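You operate a simulated robot arm through the tools that you are given. There is no shell and no other tool.

You run a simulated robot arm. Do the job below in one go: nothing can be reset, and whatever is moved stays where it is left.

JOB
Zero the counter, then pump about 200 ml of blue water into the jug.
Fine: dial at slow; read the amount on the display and switch off there.
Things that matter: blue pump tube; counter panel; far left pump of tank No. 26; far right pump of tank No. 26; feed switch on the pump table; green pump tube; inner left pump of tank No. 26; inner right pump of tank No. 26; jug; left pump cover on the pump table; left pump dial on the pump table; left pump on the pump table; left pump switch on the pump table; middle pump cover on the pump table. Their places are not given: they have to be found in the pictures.

It is judged by the outcome, as a careful person would: the job done as asked, and still so three seconds after it is handed in. It fails if anything else is knocked over, pushed out of place, dropped, spilled or broken.

ROBOT AND FRAMES
A 6-joint arm with a fingered hand, fixed in place. Base frame: the origin is on the floor under the middle of its stand, x ahead of it, y to its left, z up; the work surface is at about z = 86. Lengths are in cm, angles in degrees, forces in N, time in s.
With the tool pointing down near the work surface it reaches from about 34 to 76 cm from the base axis. Its first joint turns from -166.0 to 166.0 degrees. Payload 4 kg.
The tool frame sits at the grasp point between the pads (the TCP): z along the fingers, y along the line on which they close. The tips reach 2.6 cm beyond it. The gripper opens to 14.8 cm; its body begins 7.3 cm behind the TCP. The gripper is a hand of 3 fingers: y runs from the thumb to the fingers, the wrist lies at [0, 0, -23.9] in the tool frame.
Orientation is that of the tool frame in the base frame, as a unit quaternion [w, x, y, z]. With the fingers straight down and closing along the base's y, the tool's x points along the base's -x, its y along +y and its z along -z.

CONTROLS
- The arm moves only by the tool move_arm. Its argument "steps" is a list that holds one entry, the list of rows, each a list of 6 numbers: the shift along the base's x, y, z in cm, then the turn, a rotation vector about the base's x, y, z in rad. In form: [[[dx, dy, dz, wx, wy, wz], ...]]. A call has 1 to 20 rows; each row is the pose to reach, as a shift and turn from the pose commanded when the call began. Rows are played at 5 a second. More than 5 cm and 8.6 degrees between two rows, and nothing of the call is played. Where a pose cannot be reached the arm comes as near as it can. A force on the tool above 40 N (or 10 N above the force at the start of the call, whichever is more), or a blocked arm, ends the call early, and 0.2 s more pass. In this call time passes only in rows, and 0.2 s behind the last. The reply holds the time, the measured pose of the TCP, the force on the tool along the base axes, the opening and the grip force, in the units named above and with some noise, with the torque about the TCP (base axes, N m) and any sound that the robot's microphone picked up.
- Cameras (640 x 400 px; columns grow to the right, rows downward): "scene" is fixed at [21.98, 49.97, 173.43]; the picture's right is [-0.99, 0.15, 0.00], its down [0.08, 0.50, -0.86] and it looks along [-0.13, -0.85, -0.50] (base axes); focal length 347 px, centre (320, 200). "wrist" rides on the gripper at [6.7, -3.9, -9] in the tool frame; the picture's right is [0.50, 0.87, 0.00], its down [-0.66, 0.38, -0.65] and it looks along [-0.57, 0.33, 0.76] (tool axes); focal length 222 px, centre (320, 200).
- get_image(camera): a new picture of that camera. It takes no simulated time.
- raise_lower(by): slides the trunk up (or, below 0, down) by that many cm; the arm rides with it, the base frame stays. It gives what a move gives, with no picture.
- set_fingers(finger1, finger2, thumb_bend): sets how far each is bent, from 0 (flat) to 1 (curled in); at 0.3 the hand is open as for a grip, at 0.7 the pads meet at the TCP. One left out holds its place. A second passes; each finger stops where it meets its share of the squeeze, and holds until it gets a number again. It is the only way to open and close the hand. It gives what a move gives, with no picture; readings hold the bend of each and the force on the fingers (four entries, about 0 where the hand has none), thumb and palm.
- point_at(camera, pixels): for up to 12 pixels [column, row] of the newest picture of that camera ("zoom" is the newest enlarged one), the place [x, y, z] in the base frame of the surface seen there, good to about 0.2 cm. It takes no simulated time.
- zoom(camera, box): a new picture of the part [left, top, right, bottom] of that camera's present view, enlarged. It takes no simulated time.
- close_job(): hands the job in; it is judged then, once.

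Unless the task says otherwise, let go and move clear before handing in.

The tools are called as name(argument=value, ...) on one line, values as JSON. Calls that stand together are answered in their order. move_arm: Moves the arm, as the interface text tells. Its arguments: {"type":"object","properties":{"steps":{"type":"array","items":{"type":"array","items":{"type":"array","items":{"type":"number"}}}}},"required":["steps"]} The other tools are called the same way: raise_lower (by) moves the trunk up or down; set_fingers (finger1, finger2, thumb_bend) moves the fingers one by one; get_image (camera) takes a picture; point_at (camera, pixels) gives the place of the surface under pixels of a picture; zoom (camera, box) takes an enlarged picture of a part of a camera's view; close_job () hands the job in.

At the start:

```text
clock: 0.0
position: [10.86, -40.96, 135.01]
tool_rot: [0.0, 0.001, 1.0, 0.0]
contact_force: [-0.3, 0.4, 0.1]
torque: [0.06, 0.03, 0.01]
opening: 14.82
gripper_force: 0.1
shape: jaw
bend: [0.3, 0.3, 0.3]
finger forces: [0.0, 0.0, 0.0, 0.0, 0.1, 0.1]
trunk travel left (down, up): [-52.5, 6.5]
```

scene: 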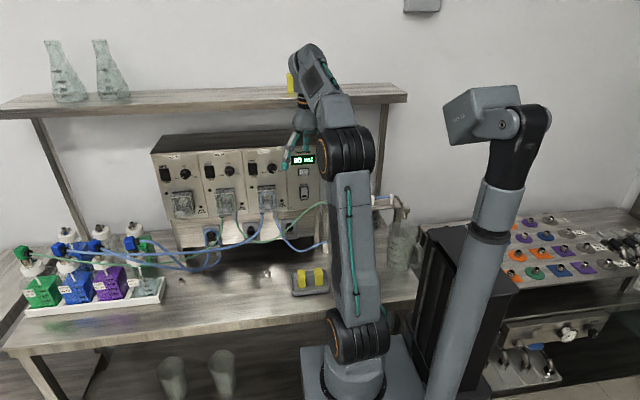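
wrist: 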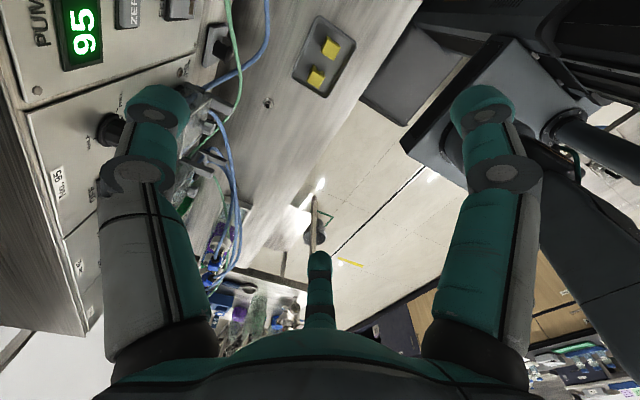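

The scene shows a pump panel (about columns 150-340, rows 130-250) with three pumps, a display near (303,160), and tubes going to bottles and a jug near (400,240). I'll zoom in on the details.

zoom(camera="scene", box=[140, 120, 350, 260])

zoom(camera="scene", box=[0, 210, 180, 325])

zoom(camera="scene", box=[270, 170, 430, 300])

zoom(camera="scene", box=[430, 190, 640, 390])

zoom(camera="wrist", box=[0, 0, 360, 220])

```text
2.86 times, centred on (245, 190) of scene
```

zoom: 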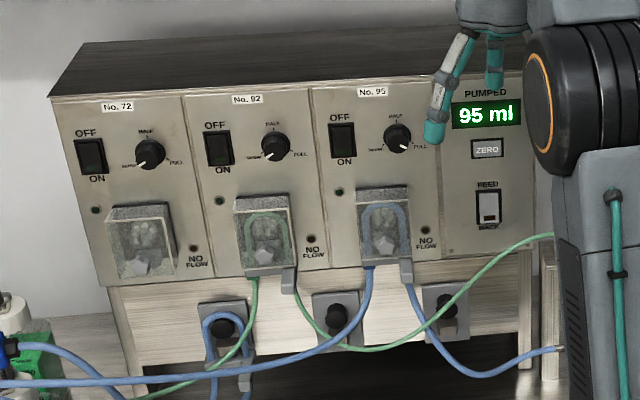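

```text
3.48 times, centred on (90, 268) of scene
```

zoom: 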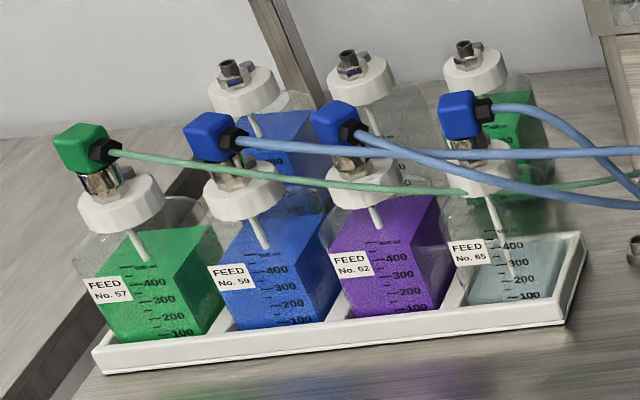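

```text
3.08 times, centred on (350, 235) of scene
```

zoom: 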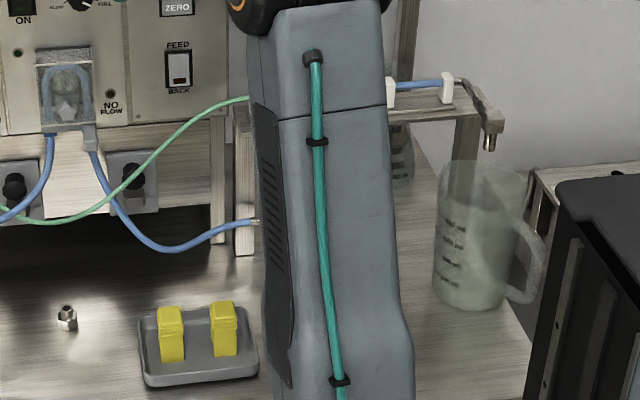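

```text
2.00 times, centred on (535, 290) of scene
```

zoom: 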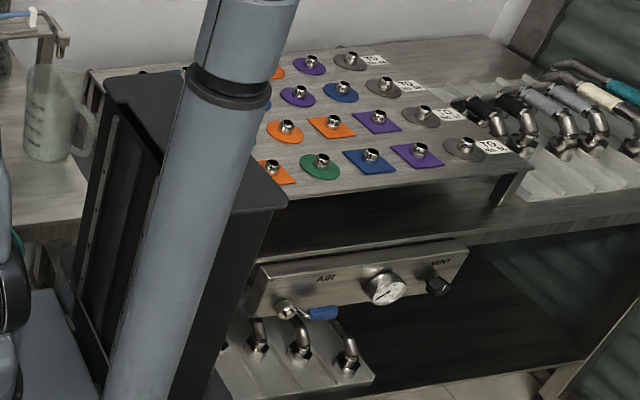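

```text
1.78 times, centred on (180, 110) of wrist
```

zoom: 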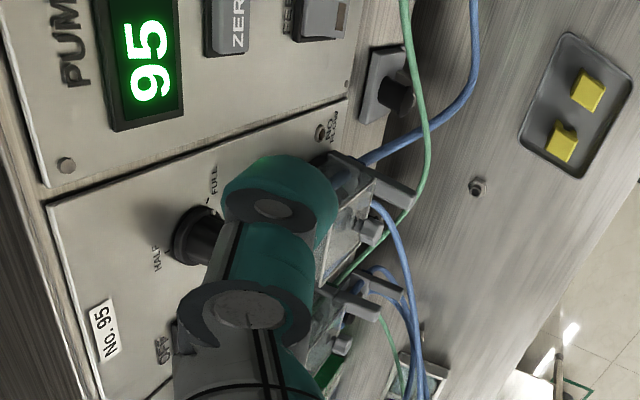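

The panel has pumps No. 72 (left), No. 82 (middle, green tube) and No. 95 (right, blue tube), with the display at 95 ml. I need to trace the blue tubes from the bottles, so I'll zoom in more and locate key points.

zoom(camera="scene", box=[120, 220, 240, 295])

zoom(camera="scene", box=[190, 190, 310, 265])

zoom(camera="scene", box=[40, 220, 160, 295])

zoom(camera="scene", box=[370, 180, 450, 280])

zoom(camera="scene", box=[150, 150, 230, 220])

zoom(camera="scene", box=[250, 140, 330, 210])

```text
5.33 times, centred on (180, 258) of scene
```

zoom: 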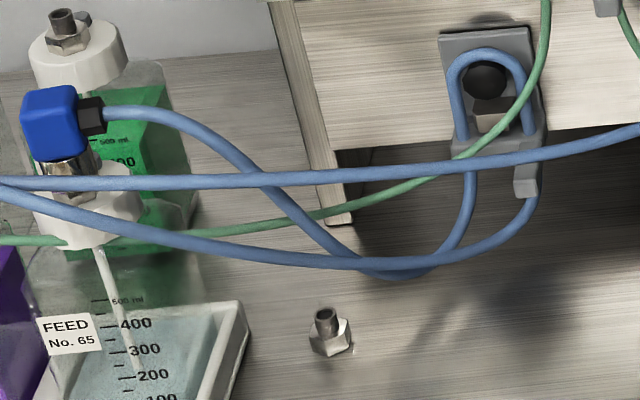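

```text
5.33 times, centred on (250, 228) of scene
```

zoom: 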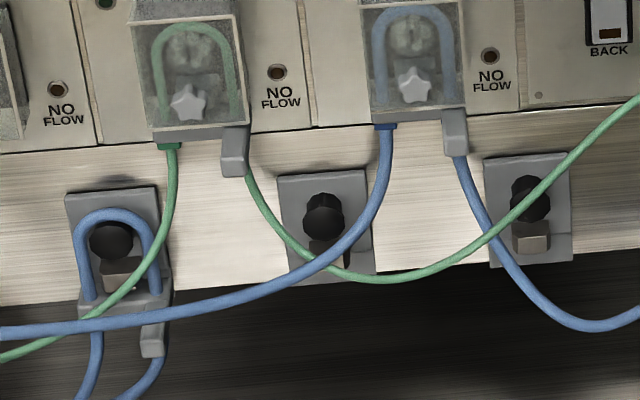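

```text
5.33 times, centred on (100, 258) of scene
```

zoom: 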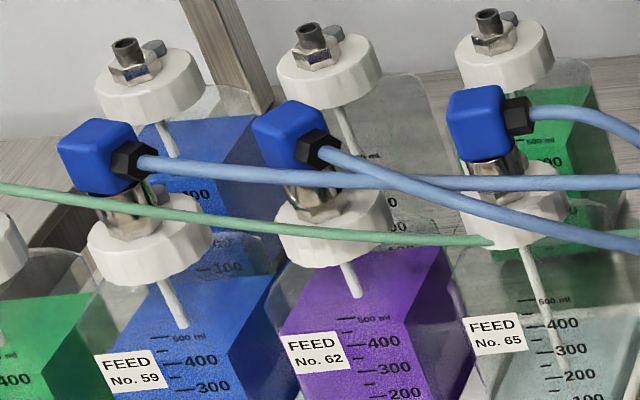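

```text
4.00 times, centred on (410, 230) of scene
```

zoom: 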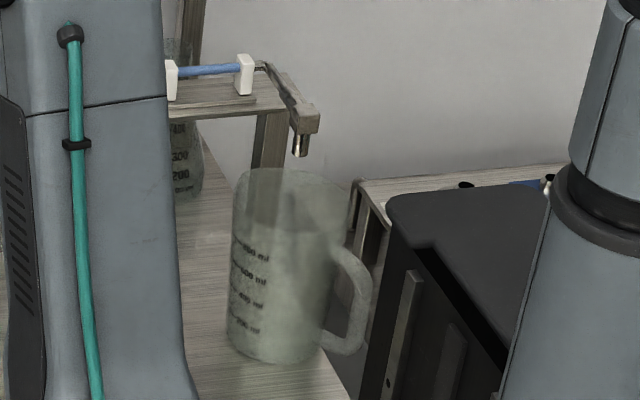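

```text
5.71 times, centred on (190, 185) of scene
```

zoom: 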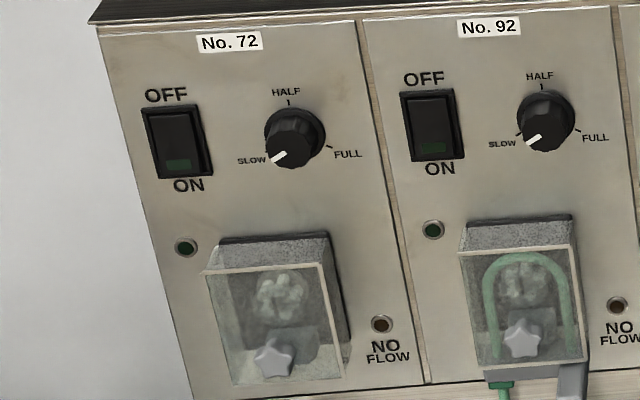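

```text
5.71 times, centred on (290, 175) of scene
```

zoom: 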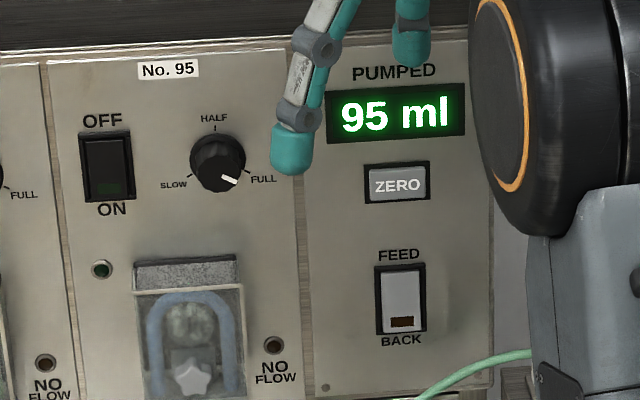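

The blue bottle No. 59's tube seems to run straight across to pump No. 95 (right), whose dial is at FULL and whose outlet goes to the post and spout over the jug. I'll locate key points with point_at, starting with the scene picture.

point_at(camera="scene", pixels=[[265, 170], [271, 171], [305, 173], [302, 192], [303, 160], [263, 160], [263, 177], [265, 205], [298, 210], [285, 150], [248, 160], [320, 170]])

point_at(camera="scene", pixels=[[407, 216], [395, 224], [412, 224], [401, 265], [395, 197], [310, 282], [328, 245], [166, 175], [208, 170], [250, 169], [78, 249], [165, 290]])

get_image(camera="wrist")

```text
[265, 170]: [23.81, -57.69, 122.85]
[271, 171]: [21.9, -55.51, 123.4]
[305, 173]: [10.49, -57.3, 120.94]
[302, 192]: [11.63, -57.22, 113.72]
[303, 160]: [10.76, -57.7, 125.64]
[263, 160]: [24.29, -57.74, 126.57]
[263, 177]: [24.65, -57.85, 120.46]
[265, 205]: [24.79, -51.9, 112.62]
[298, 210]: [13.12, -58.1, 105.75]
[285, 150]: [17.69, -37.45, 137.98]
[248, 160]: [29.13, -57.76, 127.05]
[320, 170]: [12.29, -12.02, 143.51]
```

```text
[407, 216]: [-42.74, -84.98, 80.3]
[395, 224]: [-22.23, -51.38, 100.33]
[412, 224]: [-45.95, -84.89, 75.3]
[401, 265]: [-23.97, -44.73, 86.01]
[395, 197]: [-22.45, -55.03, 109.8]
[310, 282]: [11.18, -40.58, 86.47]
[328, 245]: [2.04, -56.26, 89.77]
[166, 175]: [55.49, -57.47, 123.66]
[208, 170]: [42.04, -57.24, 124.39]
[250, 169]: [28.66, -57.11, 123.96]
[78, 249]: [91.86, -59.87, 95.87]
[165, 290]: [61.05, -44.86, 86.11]
```

```text
taken
```

wrist: 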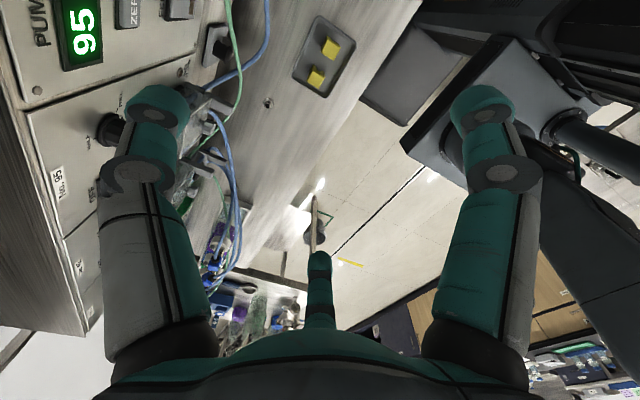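

The panel face lies near y=-57.8, with the No. 95 dial at about [23.8,-57,122.9], its switch at [28.7,-57,124], and ZERO at [10.5,-57.3,120.9]. Next I'll measure surrounding obstacles (upper shelf, covers, arm links) before moving.

point_at(camera="scene", pixels=[[230, 100], [230, 108], [380, 92], [292, 83], [230, 90], [250, 137], [350, 330], [345, 155], [312, 70], [303, 105], [365, 200], [480, 200]])

point_at(camera="scene", pixels=[[227, 202], [182, 205], [212, 238], [247, 232], [283, 227], [288, 237], [268, 222], [276, 220], [322, 250], [325, 204], [440, 230], [400, 210]])

```text
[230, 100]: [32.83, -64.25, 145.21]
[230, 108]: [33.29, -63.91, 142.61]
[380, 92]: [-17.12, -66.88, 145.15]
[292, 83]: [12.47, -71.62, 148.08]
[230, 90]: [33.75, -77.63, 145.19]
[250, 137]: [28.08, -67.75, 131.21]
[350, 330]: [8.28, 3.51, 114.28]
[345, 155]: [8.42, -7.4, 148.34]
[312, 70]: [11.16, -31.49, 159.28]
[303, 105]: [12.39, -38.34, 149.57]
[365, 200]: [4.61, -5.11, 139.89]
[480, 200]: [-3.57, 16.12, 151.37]
```

```text
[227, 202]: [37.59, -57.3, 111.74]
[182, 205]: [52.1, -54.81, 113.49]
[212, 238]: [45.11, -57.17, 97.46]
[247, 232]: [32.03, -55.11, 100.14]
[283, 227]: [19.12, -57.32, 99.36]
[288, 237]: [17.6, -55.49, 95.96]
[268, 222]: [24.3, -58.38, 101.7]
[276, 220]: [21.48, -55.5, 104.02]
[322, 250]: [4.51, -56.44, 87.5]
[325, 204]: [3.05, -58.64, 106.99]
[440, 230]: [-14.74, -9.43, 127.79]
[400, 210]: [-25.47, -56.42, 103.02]
```

The shelf front edge is at y≈-64, z≈142, so the hand can work in front of the panel. I'll turn the hand to point at the panel (-y) while staying about 10 cm off it.

move_arm(steps=[[[0.5, -0.2, -0.8, -0.143, 0, 0], [1, -0.4, -1.6, -0.286, 0, 0], [1.5, -0.6, -2.4, -0.428, 0, 0], [2, -0.9, -3.2, -0.571, 0, 0], [2.6, -1.2, -4, -0.714, 0, 0], [3.2, -1.5, -4.8, -0.857, 0, 0], [3.8, -1.8, -5.6, -1.0, 0, 0], [4.4, -2.1, -6.5, -1.142, 0, 0], [5, -2.4, -7.3, -1.285, 0, 0], [5.5, -2.7, -8.2, -1.428, 0, 0], [6, -3, -9, -1.5708, 0, 0]]])

get_image(camera="scene")

get_image(camera="wrist")

```text
clock: 2.4
position: [17.17, -42.23, 127.8]
tool_rot: [-0.001, 0.0, 0.708, -0.706]
contact_force: [-0.7, 0.4, 0.5]
torque: [0.0, -0.02, 0.01]
opening: 14.79
gripper_force: 0.1
shape: jaw
bend: [0.3, 0.3, 0.3]
finger forces: [0.0, 0.0, 0.0, 0.0, 0.0, 0.1]
out of reach, approached as far as the arm can: row 4, 5, 6, 7, 8, 11
trunk travel left (down, up): [-52.5, 6.5]
```

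```text
taken
```

scene: 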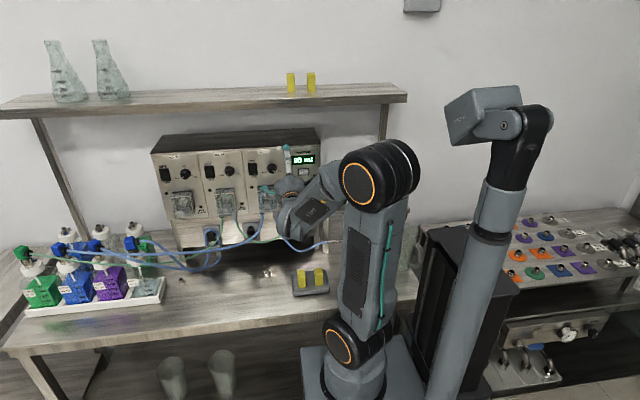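

```text
taken
```

wrist: 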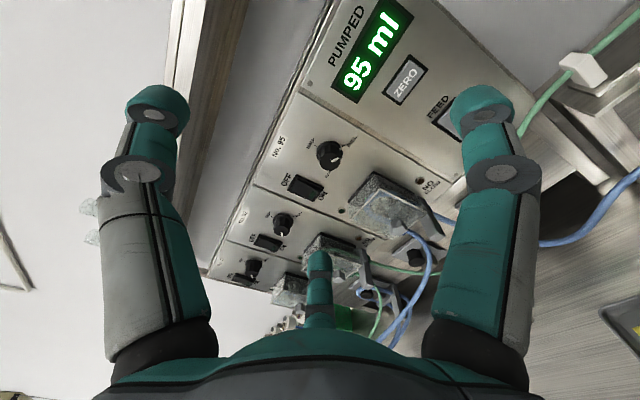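

The hand now points at the panel and the wrist view shows display (370,50), ZERO (405,80), FEED switch (450,110), and the tube clip at right (580,65). I'll zoom to examine switch states and tubing on the right.

zoom(camera="wrist", box=[240, 0, 480, 150])

zoom(camera="wrist", box=[480, 0, 640, 250])

zoom(camera="scene", box=[270, 130, 350, 200])

zoom(camera="scene", box=[310, 60, 430, 280])

```text
2.67 times, centred on (360, 75) of wrist
```

zoom: 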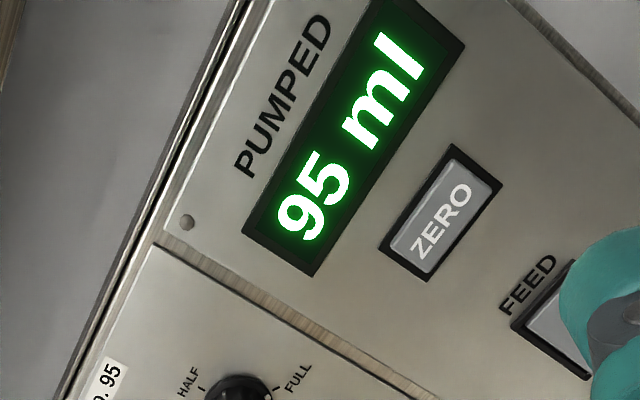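

```text
1.60 times, centred on (560, 125) of wrist
```

zoom: 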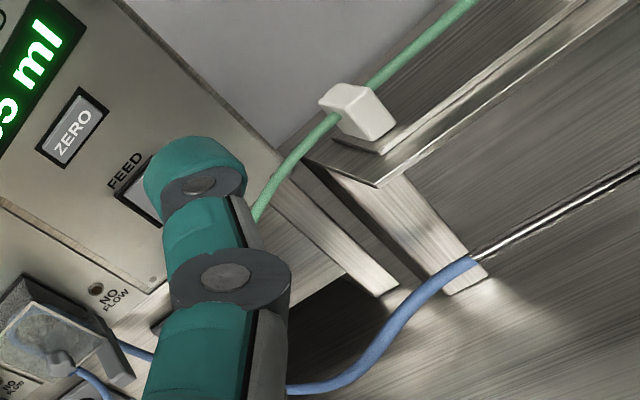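

```text
5.71 times, centred on (310, 165) of scene
```

zoom: 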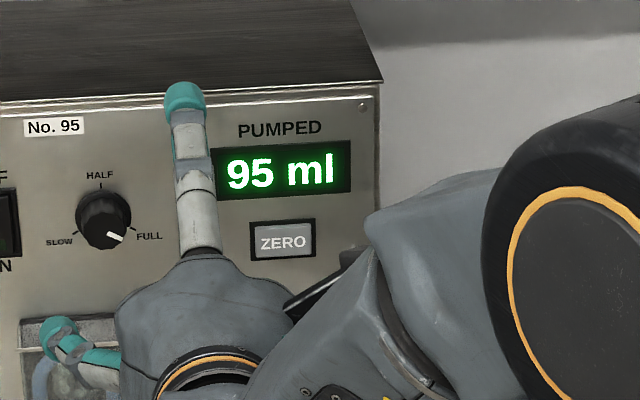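

```text
1.82 times, centred on (370, 170) of scene
```

zoom: 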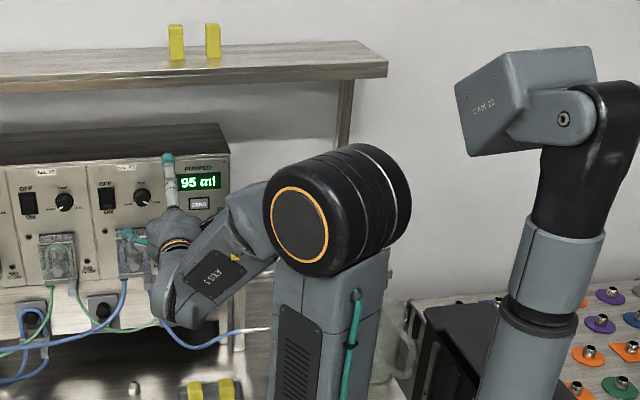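

The green tube goes into a white clip on the rack, while the blue tube from pump 95 meets a metal piece at the post's foot (470,262), so I need to see the whole rack. I'll slide the hand right (−x) at safe height to look along it.

move_arm(steps=[[[-4, -0.5, 1, 0, 0, 0], [-8, -1, 2, 0, 0, 0], [-12, -1.5, 3, 0, 0, 0], [-16, -2, 4, 0, 0, 0], [-20, -2.5, 5, 0, 0, 0], [-24, -2.5, 5, 0, 0, 0], [-28, -2.5, 5, 0, 0, 0], [-32, -2.5, 5, 0, 0, 0]]])

get_image(camera="wrist")

get_image(camera="scene")

```text
clock: 4.2
position: [8.44, -41.83, 136.23]
tool_rot: [-0.002, 0.002, 0.708, -0.706]
contact_force: [0.9, -1.1, 0.1]
torque: [-0.02, 0.0, -0.03]
opening: 14.8
gripper_force: 0.1
shape: jaw
bend: [0.3, 0.3, 0.3]
finger forces: [0.0, 0.0, 0.0, 0.0, 0.1, 0.1]
out of reach, approached as far as the arm can: row 1, 2, 3, 4, 5, 6, 7, 8
trunk travel left (down, up): [-52.5, 6.5]
```

```text
taken
```

wrist: 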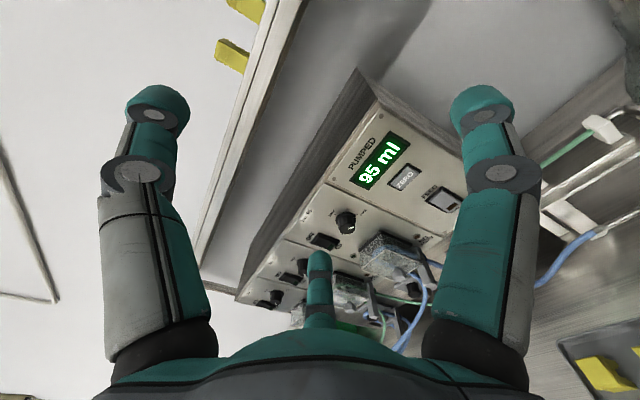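

```text
taken
```

scene: 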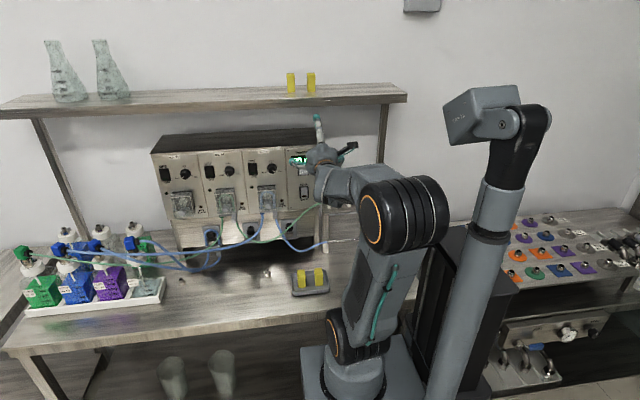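

The arm hit its inner reach limit (actual [8.4,-41.8,136.2]), since the wrist is too close to the shoulder. Lowering the trunk puts the shoulder lower and relaxes that, so I'll lower by 20 cm (hand then at z≈116, well clear of covers at y=-52).

raise_lower(by=-20)

get_image(camera="scene")

get_image(camera="wrist")

```text
clock: 6.4
position: [8.42, -41.97, 116.13]
tool_rot: [-0.002, 0.002, 0.707, -0.707]
contact_force: [0.0, -0.1, -0.2]
torque: [0.02, 0.01, 0.0]
opening: 14.79
gripper_force: 0.0
shape: jaw
bend: [0.3, 0.3, 0.3]
finger forces: [0.0, 0.1, 0.0, 0.1, 0.1, 0.0]
trunk travel left (down, up): [-32.5, 26.5]
```

```text
taken
```

scene: 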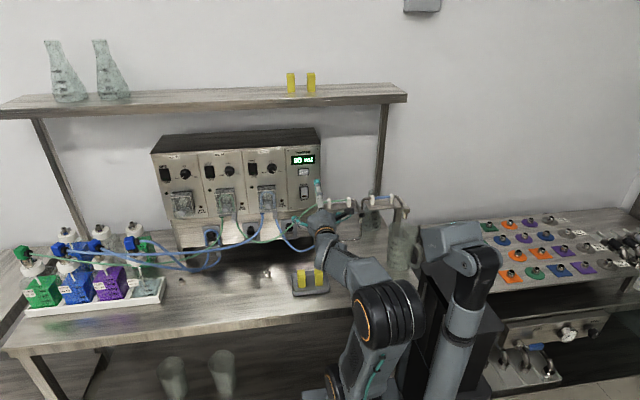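

```text
taken
```

wrist: 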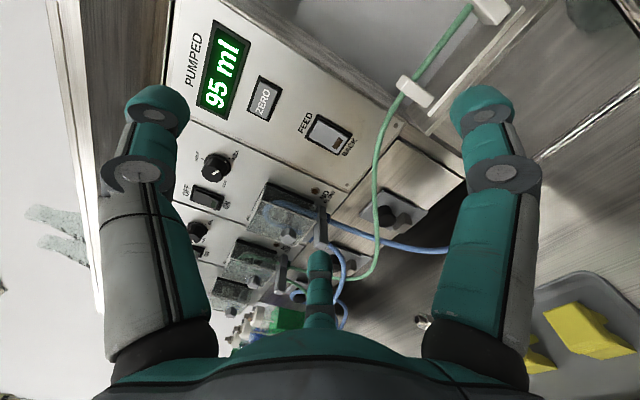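

The lowered arm now reveals the rack and spout region (columns 320-410, rows 190-245). Zooming in to trace outlets.

zoom(camera="scene", box=[330, 180, 420, 245])

zoom(camera="scene", box=[280, 140, 420, 260])

zoom(camera="wrist", box=[240, 60, 440, 300])

zoom(camera="scene", box=[280, 150, 320, 200])

```text
6.15 times, centred on (375, 212) of scene
```

zoom: 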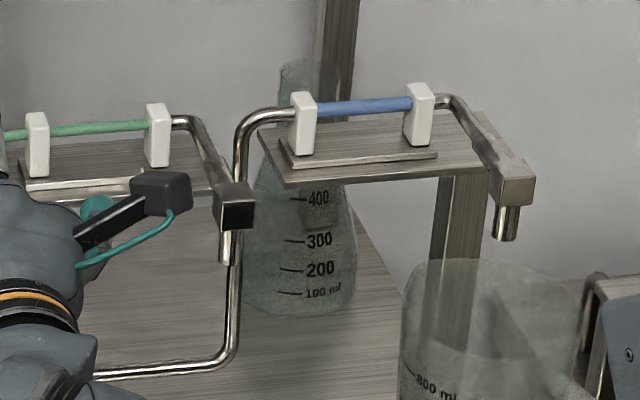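

```text
3.33 times, centred on (350, 200) of scene
```

zoom: 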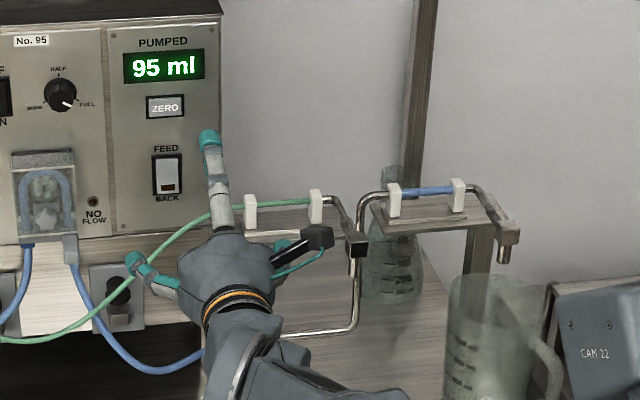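

```text
1.67 times, centred on (340, 180) of wrist
```

zoom: 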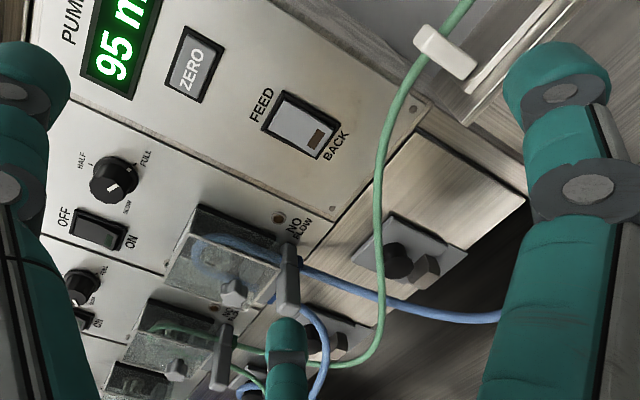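

```text
8.00 times, centred on (300, 175) of scene
```

zoom: 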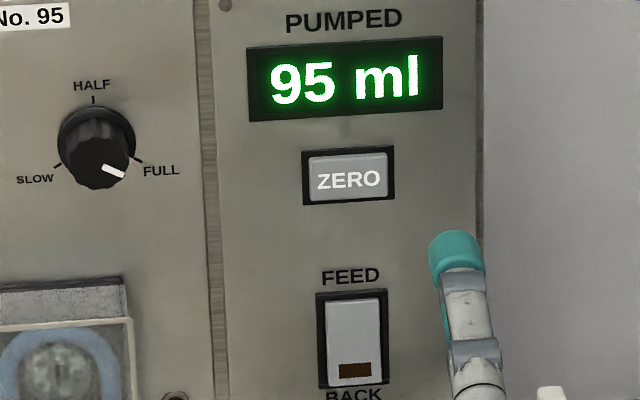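

The blue line from pump 95 joins the metal pipe that rises to the second rack and its spout over the jug, while green goes to a separate spout. Now I'll check the FEED rocker tilt by measuring depth on its two ends and comparing to pump rockers.

zoom(camera="wrist", box=[290, 105, 370, 165])

point_at(camera="zoom", pixels=[[180, 90], [220, 120], [260, 150], [300, 180], [340, 210], [380, 240], [420, 270], [100, 80], [480, 200], [300, 40], [330, 330]])

zoom(camera="wrist", box=[170, 140, 250, 220])

zoom(camera="scene", box=[240, 150, 270, 190])

zoom(camera="scene", box=[290, 180, 315, 205])

```text
6.67 times, centred on (330, 135) of wrist
```

zoom: 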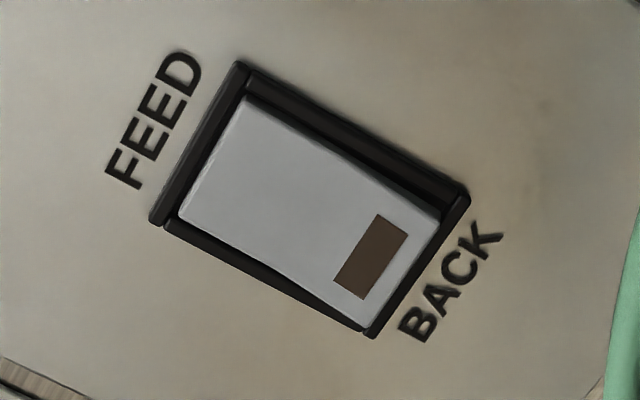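

```text
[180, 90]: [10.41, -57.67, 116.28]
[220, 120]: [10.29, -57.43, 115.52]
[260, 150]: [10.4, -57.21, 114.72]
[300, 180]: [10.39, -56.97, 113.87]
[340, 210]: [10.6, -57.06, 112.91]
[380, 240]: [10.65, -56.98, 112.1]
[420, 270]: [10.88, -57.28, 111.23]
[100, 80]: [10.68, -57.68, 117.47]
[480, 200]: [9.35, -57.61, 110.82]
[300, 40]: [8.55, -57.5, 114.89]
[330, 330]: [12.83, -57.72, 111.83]
```

```text
5.00 times, centred on (210, 180) of wrist
```

zoom: 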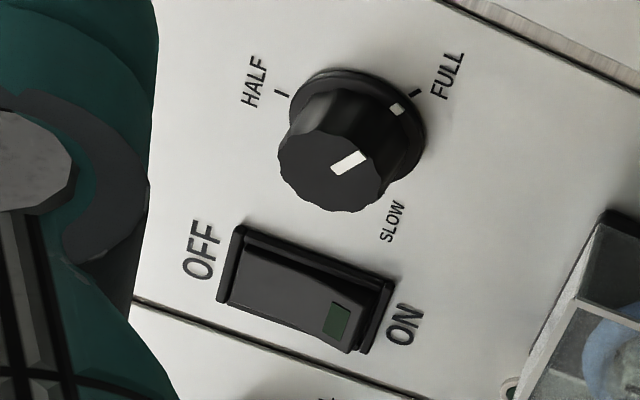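

```text
10.00 times, centred on (255, 170) of scene
```

zoom: 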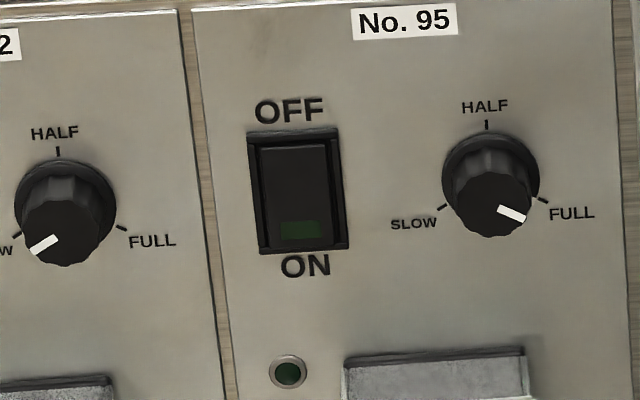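

```text
16.00 times, centred on (302, 192) of scene
```

zoom: 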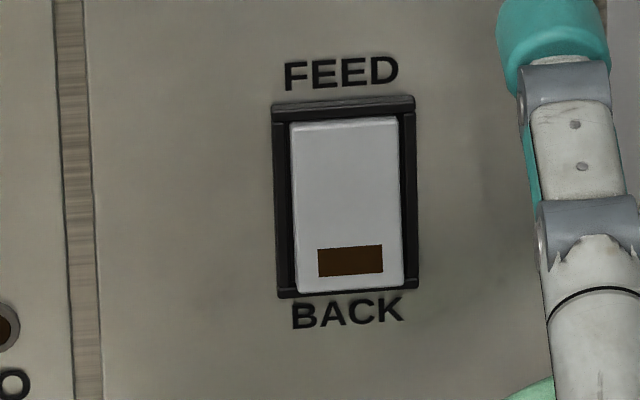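

The FEED rocker's top end (y≈-57.4) is pressed in and its BACK end proud (y≈-57.0), so it is on FEED; switch 95 is OFF with the ON end proud. Now I'll measure the No. 95 dial, its switch, and ZERO precisely.

zoom(camera="wrist", box=[170, 140, 250, 220])

point_at(camera="zoom", pixels=[[330, 170], [348, 162], [300, 170], [370, 190], [400, 108], [320, 90], [250, 265], [290, 290], [338, 322], [310, 305], [268, 280], [350, 340]])

zoom(camera="scene", box=[240, 150, 280, 190])

point_at(camera="zoom", pixels=[[375, 215], [350, 200], [395, 235], [400, 200], [395, 150], [350, 235], [330, 180], [430, 180], [245, 150], [245, 180], [245, 210], [245, 235]])

zoom(camera="scene", box=[285, 150, 325, 190])

point_at(camera="zoom", pixels=[[320, 235], [290, 235], [350, 235], [320, 220], [320, 250], [320, 270], [270, 235], [370, 235]])

```text
5.00 times, centred on (210, 180) of wrist
```

zoom: 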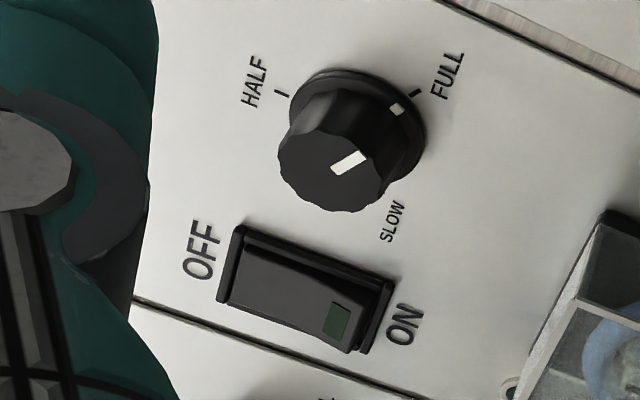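

```text
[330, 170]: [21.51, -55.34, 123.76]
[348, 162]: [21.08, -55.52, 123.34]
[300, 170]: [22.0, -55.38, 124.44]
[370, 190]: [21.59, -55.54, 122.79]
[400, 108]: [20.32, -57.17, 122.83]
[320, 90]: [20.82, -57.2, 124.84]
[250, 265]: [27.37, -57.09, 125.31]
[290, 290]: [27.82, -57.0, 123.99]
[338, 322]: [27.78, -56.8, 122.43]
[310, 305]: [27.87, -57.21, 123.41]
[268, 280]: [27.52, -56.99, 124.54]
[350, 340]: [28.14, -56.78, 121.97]
```

```text
10.00 times, centred on (260, 170) of scene
```

zoom: 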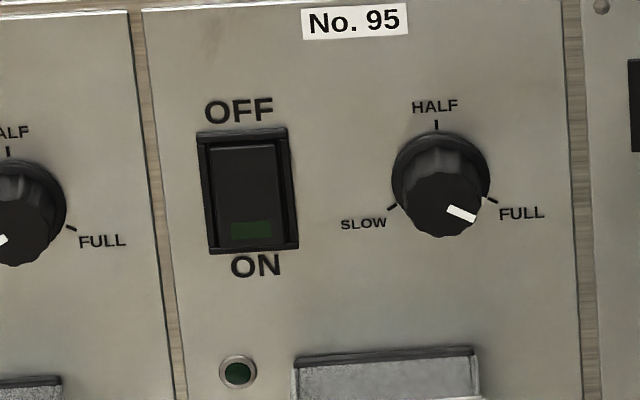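

```text
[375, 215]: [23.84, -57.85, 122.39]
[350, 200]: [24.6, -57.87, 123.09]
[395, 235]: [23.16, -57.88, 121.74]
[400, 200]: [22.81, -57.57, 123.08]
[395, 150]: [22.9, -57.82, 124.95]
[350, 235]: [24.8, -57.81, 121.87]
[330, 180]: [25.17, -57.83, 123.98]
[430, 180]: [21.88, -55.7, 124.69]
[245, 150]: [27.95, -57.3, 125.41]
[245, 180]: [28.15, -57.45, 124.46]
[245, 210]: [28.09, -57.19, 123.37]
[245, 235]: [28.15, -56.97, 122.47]
```

```text
10.00 times, centred on (305, 170) of scene
```

zoom: 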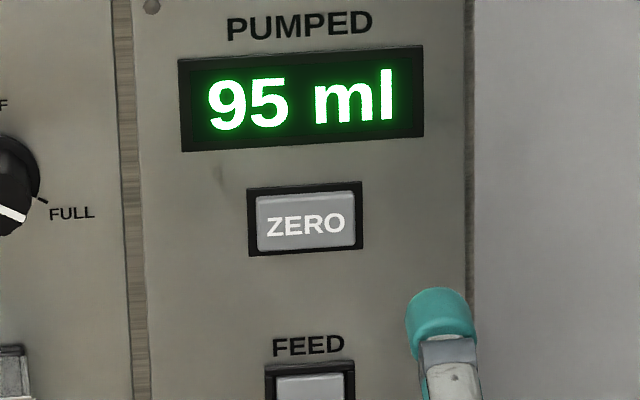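

```text
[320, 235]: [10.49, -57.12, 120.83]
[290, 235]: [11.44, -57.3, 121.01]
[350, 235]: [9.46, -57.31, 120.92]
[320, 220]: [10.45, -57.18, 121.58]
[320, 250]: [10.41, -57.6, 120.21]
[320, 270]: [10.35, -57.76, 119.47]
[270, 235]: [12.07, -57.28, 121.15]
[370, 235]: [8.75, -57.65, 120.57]
```

ZERO sits near [10.9,-57.2,121.4], switch 95 ON-end near [28.1,-56.9,122.3], and the knob face near [21.5,-55.4,123.7]. I'll pin down the dial's centre via its ticks and face edges.

zoom(camera="scene", box=[260, 155, 280, 180])

point_at(camera="scene", pixels=[[267.2, 162.3], [262.7, 170.7], [272.8, 170], [267.5, 170.3], [268, 172], [266, 170], [270, 170.5], [268, 168], [269, 165], [267, 166], [264, 168], [272.5, 167]])

zoom(camera="wrist", box=[195, 145, 235, 190])

point_at(camera="wrist", pixels=[[226, 158], [229, 156], [247, 180], [212, 168], [216, 171], [217, 176], [222, 174], [231, 173], [214, 180], [242, 177], [226.5, 173], [219, 181]])

```text
16.00 times, centred on (270, 168) of scene
```

zoom: 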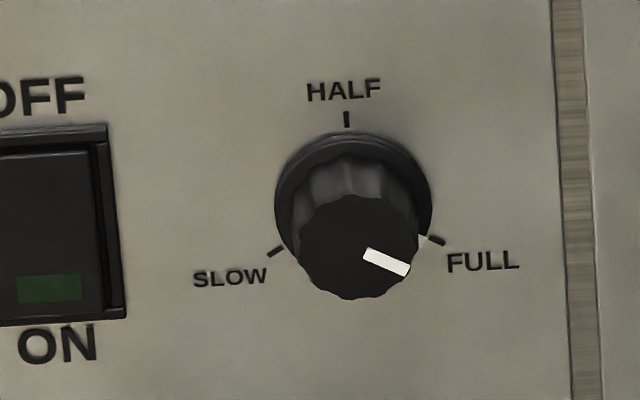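

```text
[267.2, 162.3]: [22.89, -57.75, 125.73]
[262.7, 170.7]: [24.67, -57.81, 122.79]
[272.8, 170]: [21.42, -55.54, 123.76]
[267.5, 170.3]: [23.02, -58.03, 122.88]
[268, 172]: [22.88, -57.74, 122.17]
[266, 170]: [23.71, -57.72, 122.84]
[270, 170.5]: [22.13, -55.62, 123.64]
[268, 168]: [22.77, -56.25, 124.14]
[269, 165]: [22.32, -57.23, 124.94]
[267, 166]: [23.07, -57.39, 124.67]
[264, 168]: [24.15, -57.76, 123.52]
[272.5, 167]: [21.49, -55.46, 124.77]
```

```text
8.89 times, centred on (215, 168) of wrist
```

zoom: 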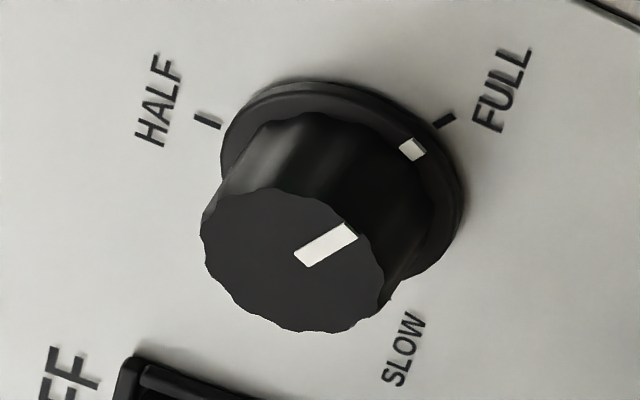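

```text
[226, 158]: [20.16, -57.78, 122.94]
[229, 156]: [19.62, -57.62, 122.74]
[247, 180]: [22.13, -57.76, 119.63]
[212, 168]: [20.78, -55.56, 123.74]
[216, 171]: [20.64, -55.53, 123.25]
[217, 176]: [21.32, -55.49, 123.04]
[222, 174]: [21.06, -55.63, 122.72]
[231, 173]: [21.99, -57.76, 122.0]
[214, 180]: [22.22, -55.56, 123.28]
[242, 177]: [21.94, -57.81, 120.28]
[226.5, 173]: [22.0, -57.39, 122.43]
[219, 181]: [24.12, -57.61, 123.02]
```

The zoom's true scale puts the dial centre around scene pixel (272,171). I'll re-measure with corrected pixels.

point_at(camera="scene", pixels=[[271.7, 162.7], [267.0, 171.3], [277.6, 170.7], [272.3, 170.9], [269.2, 170.5], [275.6, 171.1], [272, 168.4], [272, 173.6], [273, 171.5], [274.6, 172], [268.2, 168], [276.5, 168]])

point_at(camera="scene", pixels=[[250, 162], [250, 173], [253, 167], [247, 167], [250, 168], [304, 172], [300.5, 172], [308, 172], [304, 169.5], [304, 174.8]])

```text
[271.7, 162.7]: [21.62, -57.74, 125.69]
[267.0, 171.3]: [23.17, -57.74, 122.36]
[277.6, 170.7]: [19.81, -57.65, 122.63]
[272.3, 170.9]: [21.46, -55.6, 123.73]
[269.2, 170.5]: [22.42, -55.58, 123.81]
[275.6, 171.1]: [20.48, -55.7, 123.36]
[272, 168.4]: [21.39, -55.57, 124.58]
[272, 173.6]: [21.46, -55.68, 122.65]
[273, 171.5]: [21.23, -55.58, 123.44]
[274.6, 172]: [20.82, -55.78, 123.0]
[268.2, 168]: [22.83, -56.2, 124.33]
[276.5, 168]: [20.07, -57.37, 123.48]
```

```text
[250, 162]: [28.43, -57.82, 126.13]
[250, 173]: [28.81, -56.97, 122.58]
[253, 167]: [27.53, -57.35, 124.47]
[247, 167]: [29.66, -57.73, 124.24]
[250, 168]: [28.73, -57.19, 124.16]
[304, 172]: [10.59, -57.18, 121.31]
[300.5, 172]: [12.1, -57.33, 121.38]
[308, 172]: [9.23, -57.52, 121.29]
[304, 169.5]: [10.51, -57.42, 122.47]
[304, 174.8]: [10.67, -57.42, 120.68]
```

The dial axis is at about x=21.5, z=123.55, knob face y≈-55.6, flange y≈-57.2; ZERO is centred at [10.6,-57.2,121.4] and switch 95 at x≈28.3, z≈124.1. I'll make a small safe test move (up and +x) to see how the commanded pose is referenced after the earlier unreachable move.

move_arm(steps=[[[2, 0, 3, 0, 0, 0], [4, 0, 6, 0, 0, 0]]])

```text
clock: 7.0
position: [12.23, -41.98, 122.13]
tool_rot: [-0.002, 0.001, 0.708, -0.707]
contact_force: [0.1, 0.6, -0.3]
torque: [0.01, -0.01, 0.0]
opening: 14.8
gripper_force: 0.0
shape: jaw
bend: [0.3, 0.3, 0.3]
finger forces: [0.1, 0.0, 0.1, 0.0, 0.0, 0.0]
trunk travel left (down, up): [-32.5, 26.5]
```

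The move is referenced to the reached pose, and it's now fully reachable. I'll move to a stand-off in front of the dial at about [21.5,-46,123.6] and then shape the fingers.

move_arm(steps=[[[3, -1, 0.5, 0, 0, 0], [6, -2, 1, 0, 0, 0], [9.27, -4, 1.45, 0, 0, 0]]])

set_fingers(finger1=0.58, finger2=0.58, thumb_bend=0.58)

get_image(camera="wrist")

get_image(camera="scene")

zoom(camera="scene", box=[220, 130, 330, 230])

```text
clock: 7.8
position: [21.44, -45.72, 123.62]
tool_rot: [-0.001, 0.002, 0.708, -0.707]
contact_force: [-1.2, -0.9, 0.6]
torque: [0.01, 0.03, -0.01]
opening: 14.83
gripper_force: 0.0
shape: jaw
bend: [0.3, 0.3, 0.3]
finger forces: [0.0, 0.1, 0.0, 0.1, 0.1, 0.0]
trunk travel left (down, up): [-32.5, 26.5]
```

```text
clock: 8.8
position: [21.51, -45.8, 123.59]
tool_rot: [-0.002, 0.002, 0.708, -0.706]
contact_force: [-0.4, 0.1, -1.3]
torque: [0.02, 0.01, 0.02]
opening: 3.99
gripper_force: 0.0
shape: fingers
bend: [0.57, 0.57, 0.57]
finger forces: [0.0, 0.1, 0.0, 0.1, 0.1, 0.0]
trunk travel left (down, up): [-32.5, 26.5]
```

```text
taken
```

wrist: 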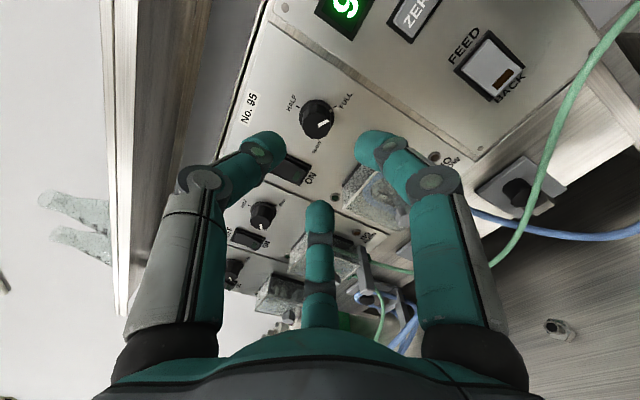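

```text
taken
```

scene: 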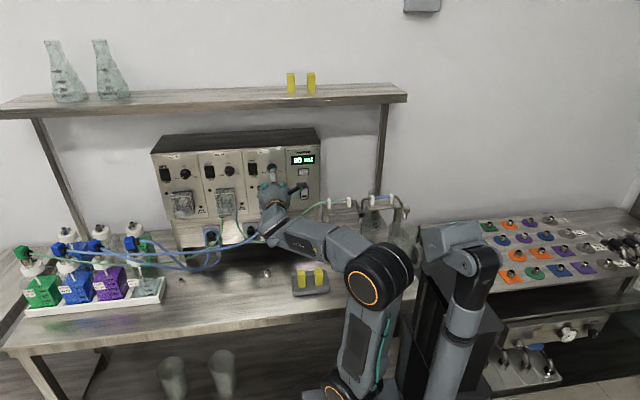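

```text
4.00 times, centred on (275, 180) of scene
```

zoom: 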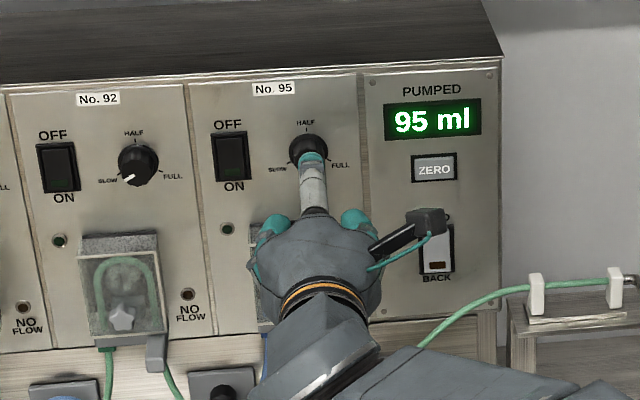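

With fingers at 0.57 the opening reads about 4.0 cm. I'll measure where the fingertips are relative to the TCP [21.5,-45.8,123.6].

zoom(camera="wrist", box=[200, 60, 440, 230])

point_at(camera="wrist", pixels=[[272, 138], [262, 145], [250, 150], [280, 148], [368, 140], [378, 150], [360, 150], [390, 145], [320, 205], [320, 215], [312, 210], [330, 210]])

point_at(camera="scene", pixels=[[272, 170], [273, 173], [273, 178], [264, 186], [288, 184], [261, 190], [291, 186], [273, 168.6], [286, 183], [266, 184]])

```text
2.35 times, centred on (320, 145) of wrist
```

zoom: 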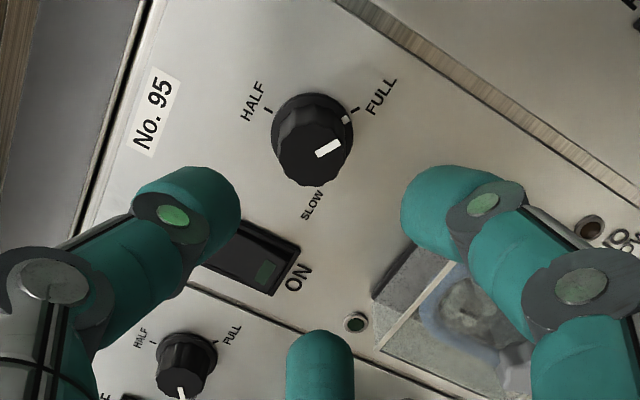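

```text
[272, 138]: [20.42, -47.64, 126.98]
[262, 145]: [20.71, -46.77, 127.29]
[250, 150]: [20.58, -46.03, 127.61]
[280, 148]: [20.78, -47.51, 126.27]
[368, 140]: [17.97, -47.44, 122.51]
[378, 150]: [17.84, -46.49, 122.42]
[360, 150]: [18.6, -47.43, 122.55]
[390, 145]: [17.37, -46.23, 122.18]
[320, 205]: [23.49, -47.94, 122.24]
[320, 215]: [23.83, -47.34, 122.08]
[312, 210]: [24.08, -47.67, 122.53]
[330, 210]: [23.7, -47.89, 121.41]
```

```text
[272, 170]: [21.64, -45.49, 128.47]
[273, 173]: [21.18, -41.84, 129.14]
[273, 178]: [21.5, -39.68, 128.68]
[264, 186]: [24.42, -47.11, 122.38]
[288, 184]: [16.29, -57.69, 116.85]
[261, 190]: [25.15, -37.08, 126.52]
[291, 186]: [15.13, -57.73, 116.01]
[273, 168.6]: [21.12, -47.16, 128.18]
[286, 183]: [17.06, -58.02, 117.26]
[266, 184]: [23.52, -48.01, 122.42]
```

Fingertips sit about 2.2 cm beyond the TCP with inner radius ≈2 cm, which clears the 2.5 cm knob, and the outer radius (≈4.3) clears the switch. I'll roll the hand −60° about the dial axis before approaching, so I can turn +120° per stroke.

move_arm(steps=[[[0, 0, 0, 0, -0.149, 0], [0, 0, 0, 0, -0.298, 0], [0, 0, 0, 0, -0.447, 0], [0, 0, 0, 0, -0.596, 0], [0, 0, 0, 0, -0.745, 0], [0, 0, 0, 0, -0.894, 0], [0, 0, 0, 0, -1.043, 0]]])

get_image(camera="wrist")

get_image(camera="scene")

```text
clock: 10.4
position: [21.31, -45.69, 127.1]
tool_rot: [0.346, 0.355, 0.622, -0.607]
contact_force: [-0.1, -0.1, 1.4]
torque: [0.0, -0.02, 0.01]
opening: 3.99
gripper_force: 0.0
shape: fingers
bend: [0.57, 0.57, 0.57]
finger forces: [0.1, 0.0, 0.0, 0.0, 0.0, 0.1]
out of reach, approached as far as the arm can: row 6, 7
trunk travel left (down, up): [-32.5, 26.5]
```

```text
taken
```

wrist: 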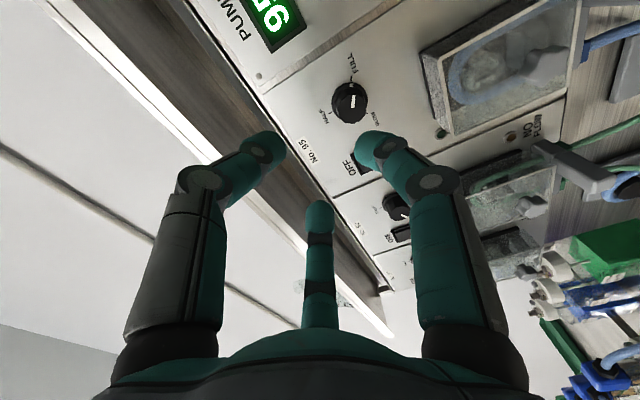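

```text
taken
```

scene: 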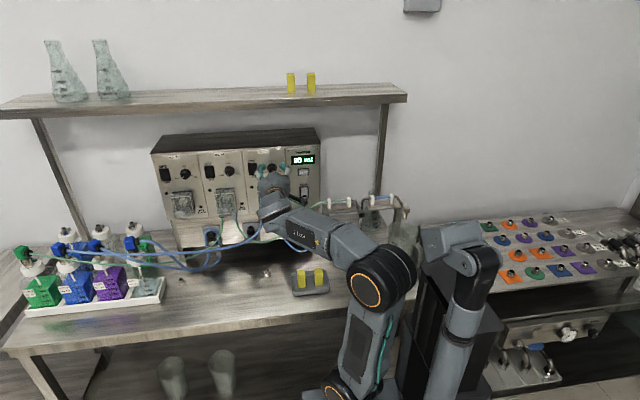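

The −60° roll was just beyond reach (z drifted to 127.1). I'll back the roll off to about −42° and restore the position at the dial axis.

move_arm(steps=[[[0.05, 0, -0.9, 0, 0.1, 0], [0.1, 0, -1.8, 0, 0.2, 0], [0.2, 0, -3.5, 0, 0.3, 0]]])

```text
clock: 11.2
position: [21.57, -45.6, 123.59]
tool_rot: [0.254, 0.259, 0.659, -0.658]
contact_force: [-0.2, -0.4, -0.1]
torque: [0.0, -0.01, -0.01]
opening: 4.01
gripper_force: 0.2
shape: fingers
bend: [0.57, 0.57, 0.57]
finger forces: [0.0, 0.0, 0.1, 0.0, 0.0, 0.0]
trunk travel left (down, up): [-32.5, 26.5]
```

Now at [21.57,-45.6,123.59] with −42° roll. I'll advance to y≈-52 (tips just in front of the knob) and check alignment.

move_arm(steps=[[[0, -2, 0, 0, 0, 0], [-0.03, -4, -0.02, 0, 0, 0], [-0.07, -6.2, -0.04, 0, 0, 0]]])

get_image(camera="wrist")

zoom(camera="scene", box=[235, 140, 315, 200])

zoom(camera="wrist", box=[220, 40, 460, 230])

```text
clock: 12.0
position: [21.56, -51.87, 123.46]
tool_rot: [0.255, 0.258, 0.66, -0.658]
contact_force: [0.1, 0.7, -0.8]
torque: [0.01, -0.01, -0.02]
opening: 3.97
gripper_force: 0.0
shape: fingers
bend: [0.57, 0.57, 0.57]
finger forces: [0.1, 0.0, 0.0, 0.1, 0.0, 0.1]
trunk travel left (down, up): [-32.5, 26.5]
```

```text
taken
```

wrist: 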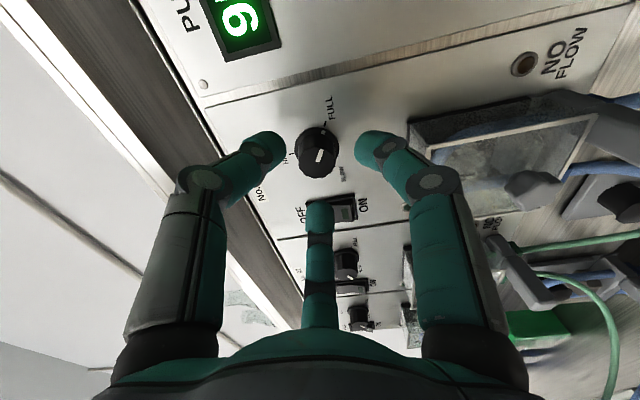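

```text
6.67 times, centred on (275, 170) of scene
```

zoom: 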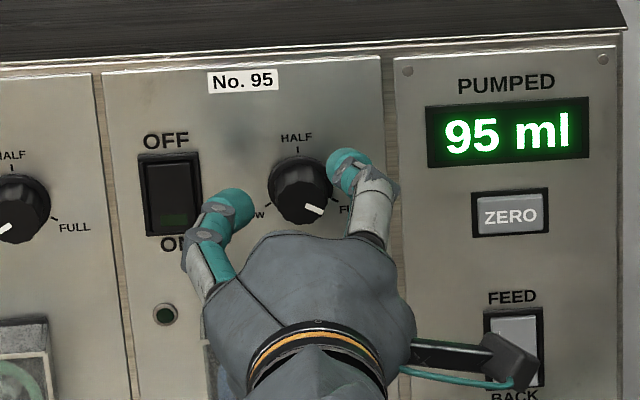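

```text
2.11 times, centred on (340, 135) of wrist
```

zoom: 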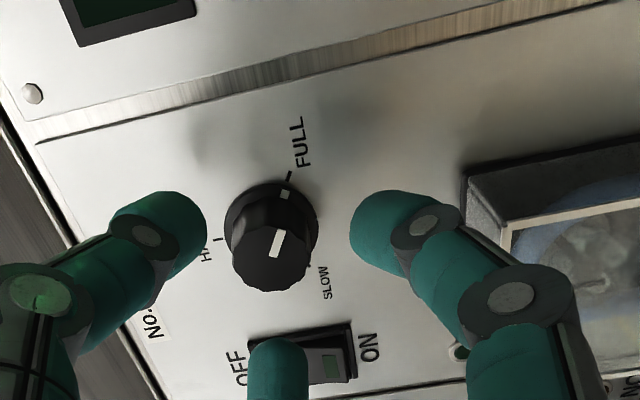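

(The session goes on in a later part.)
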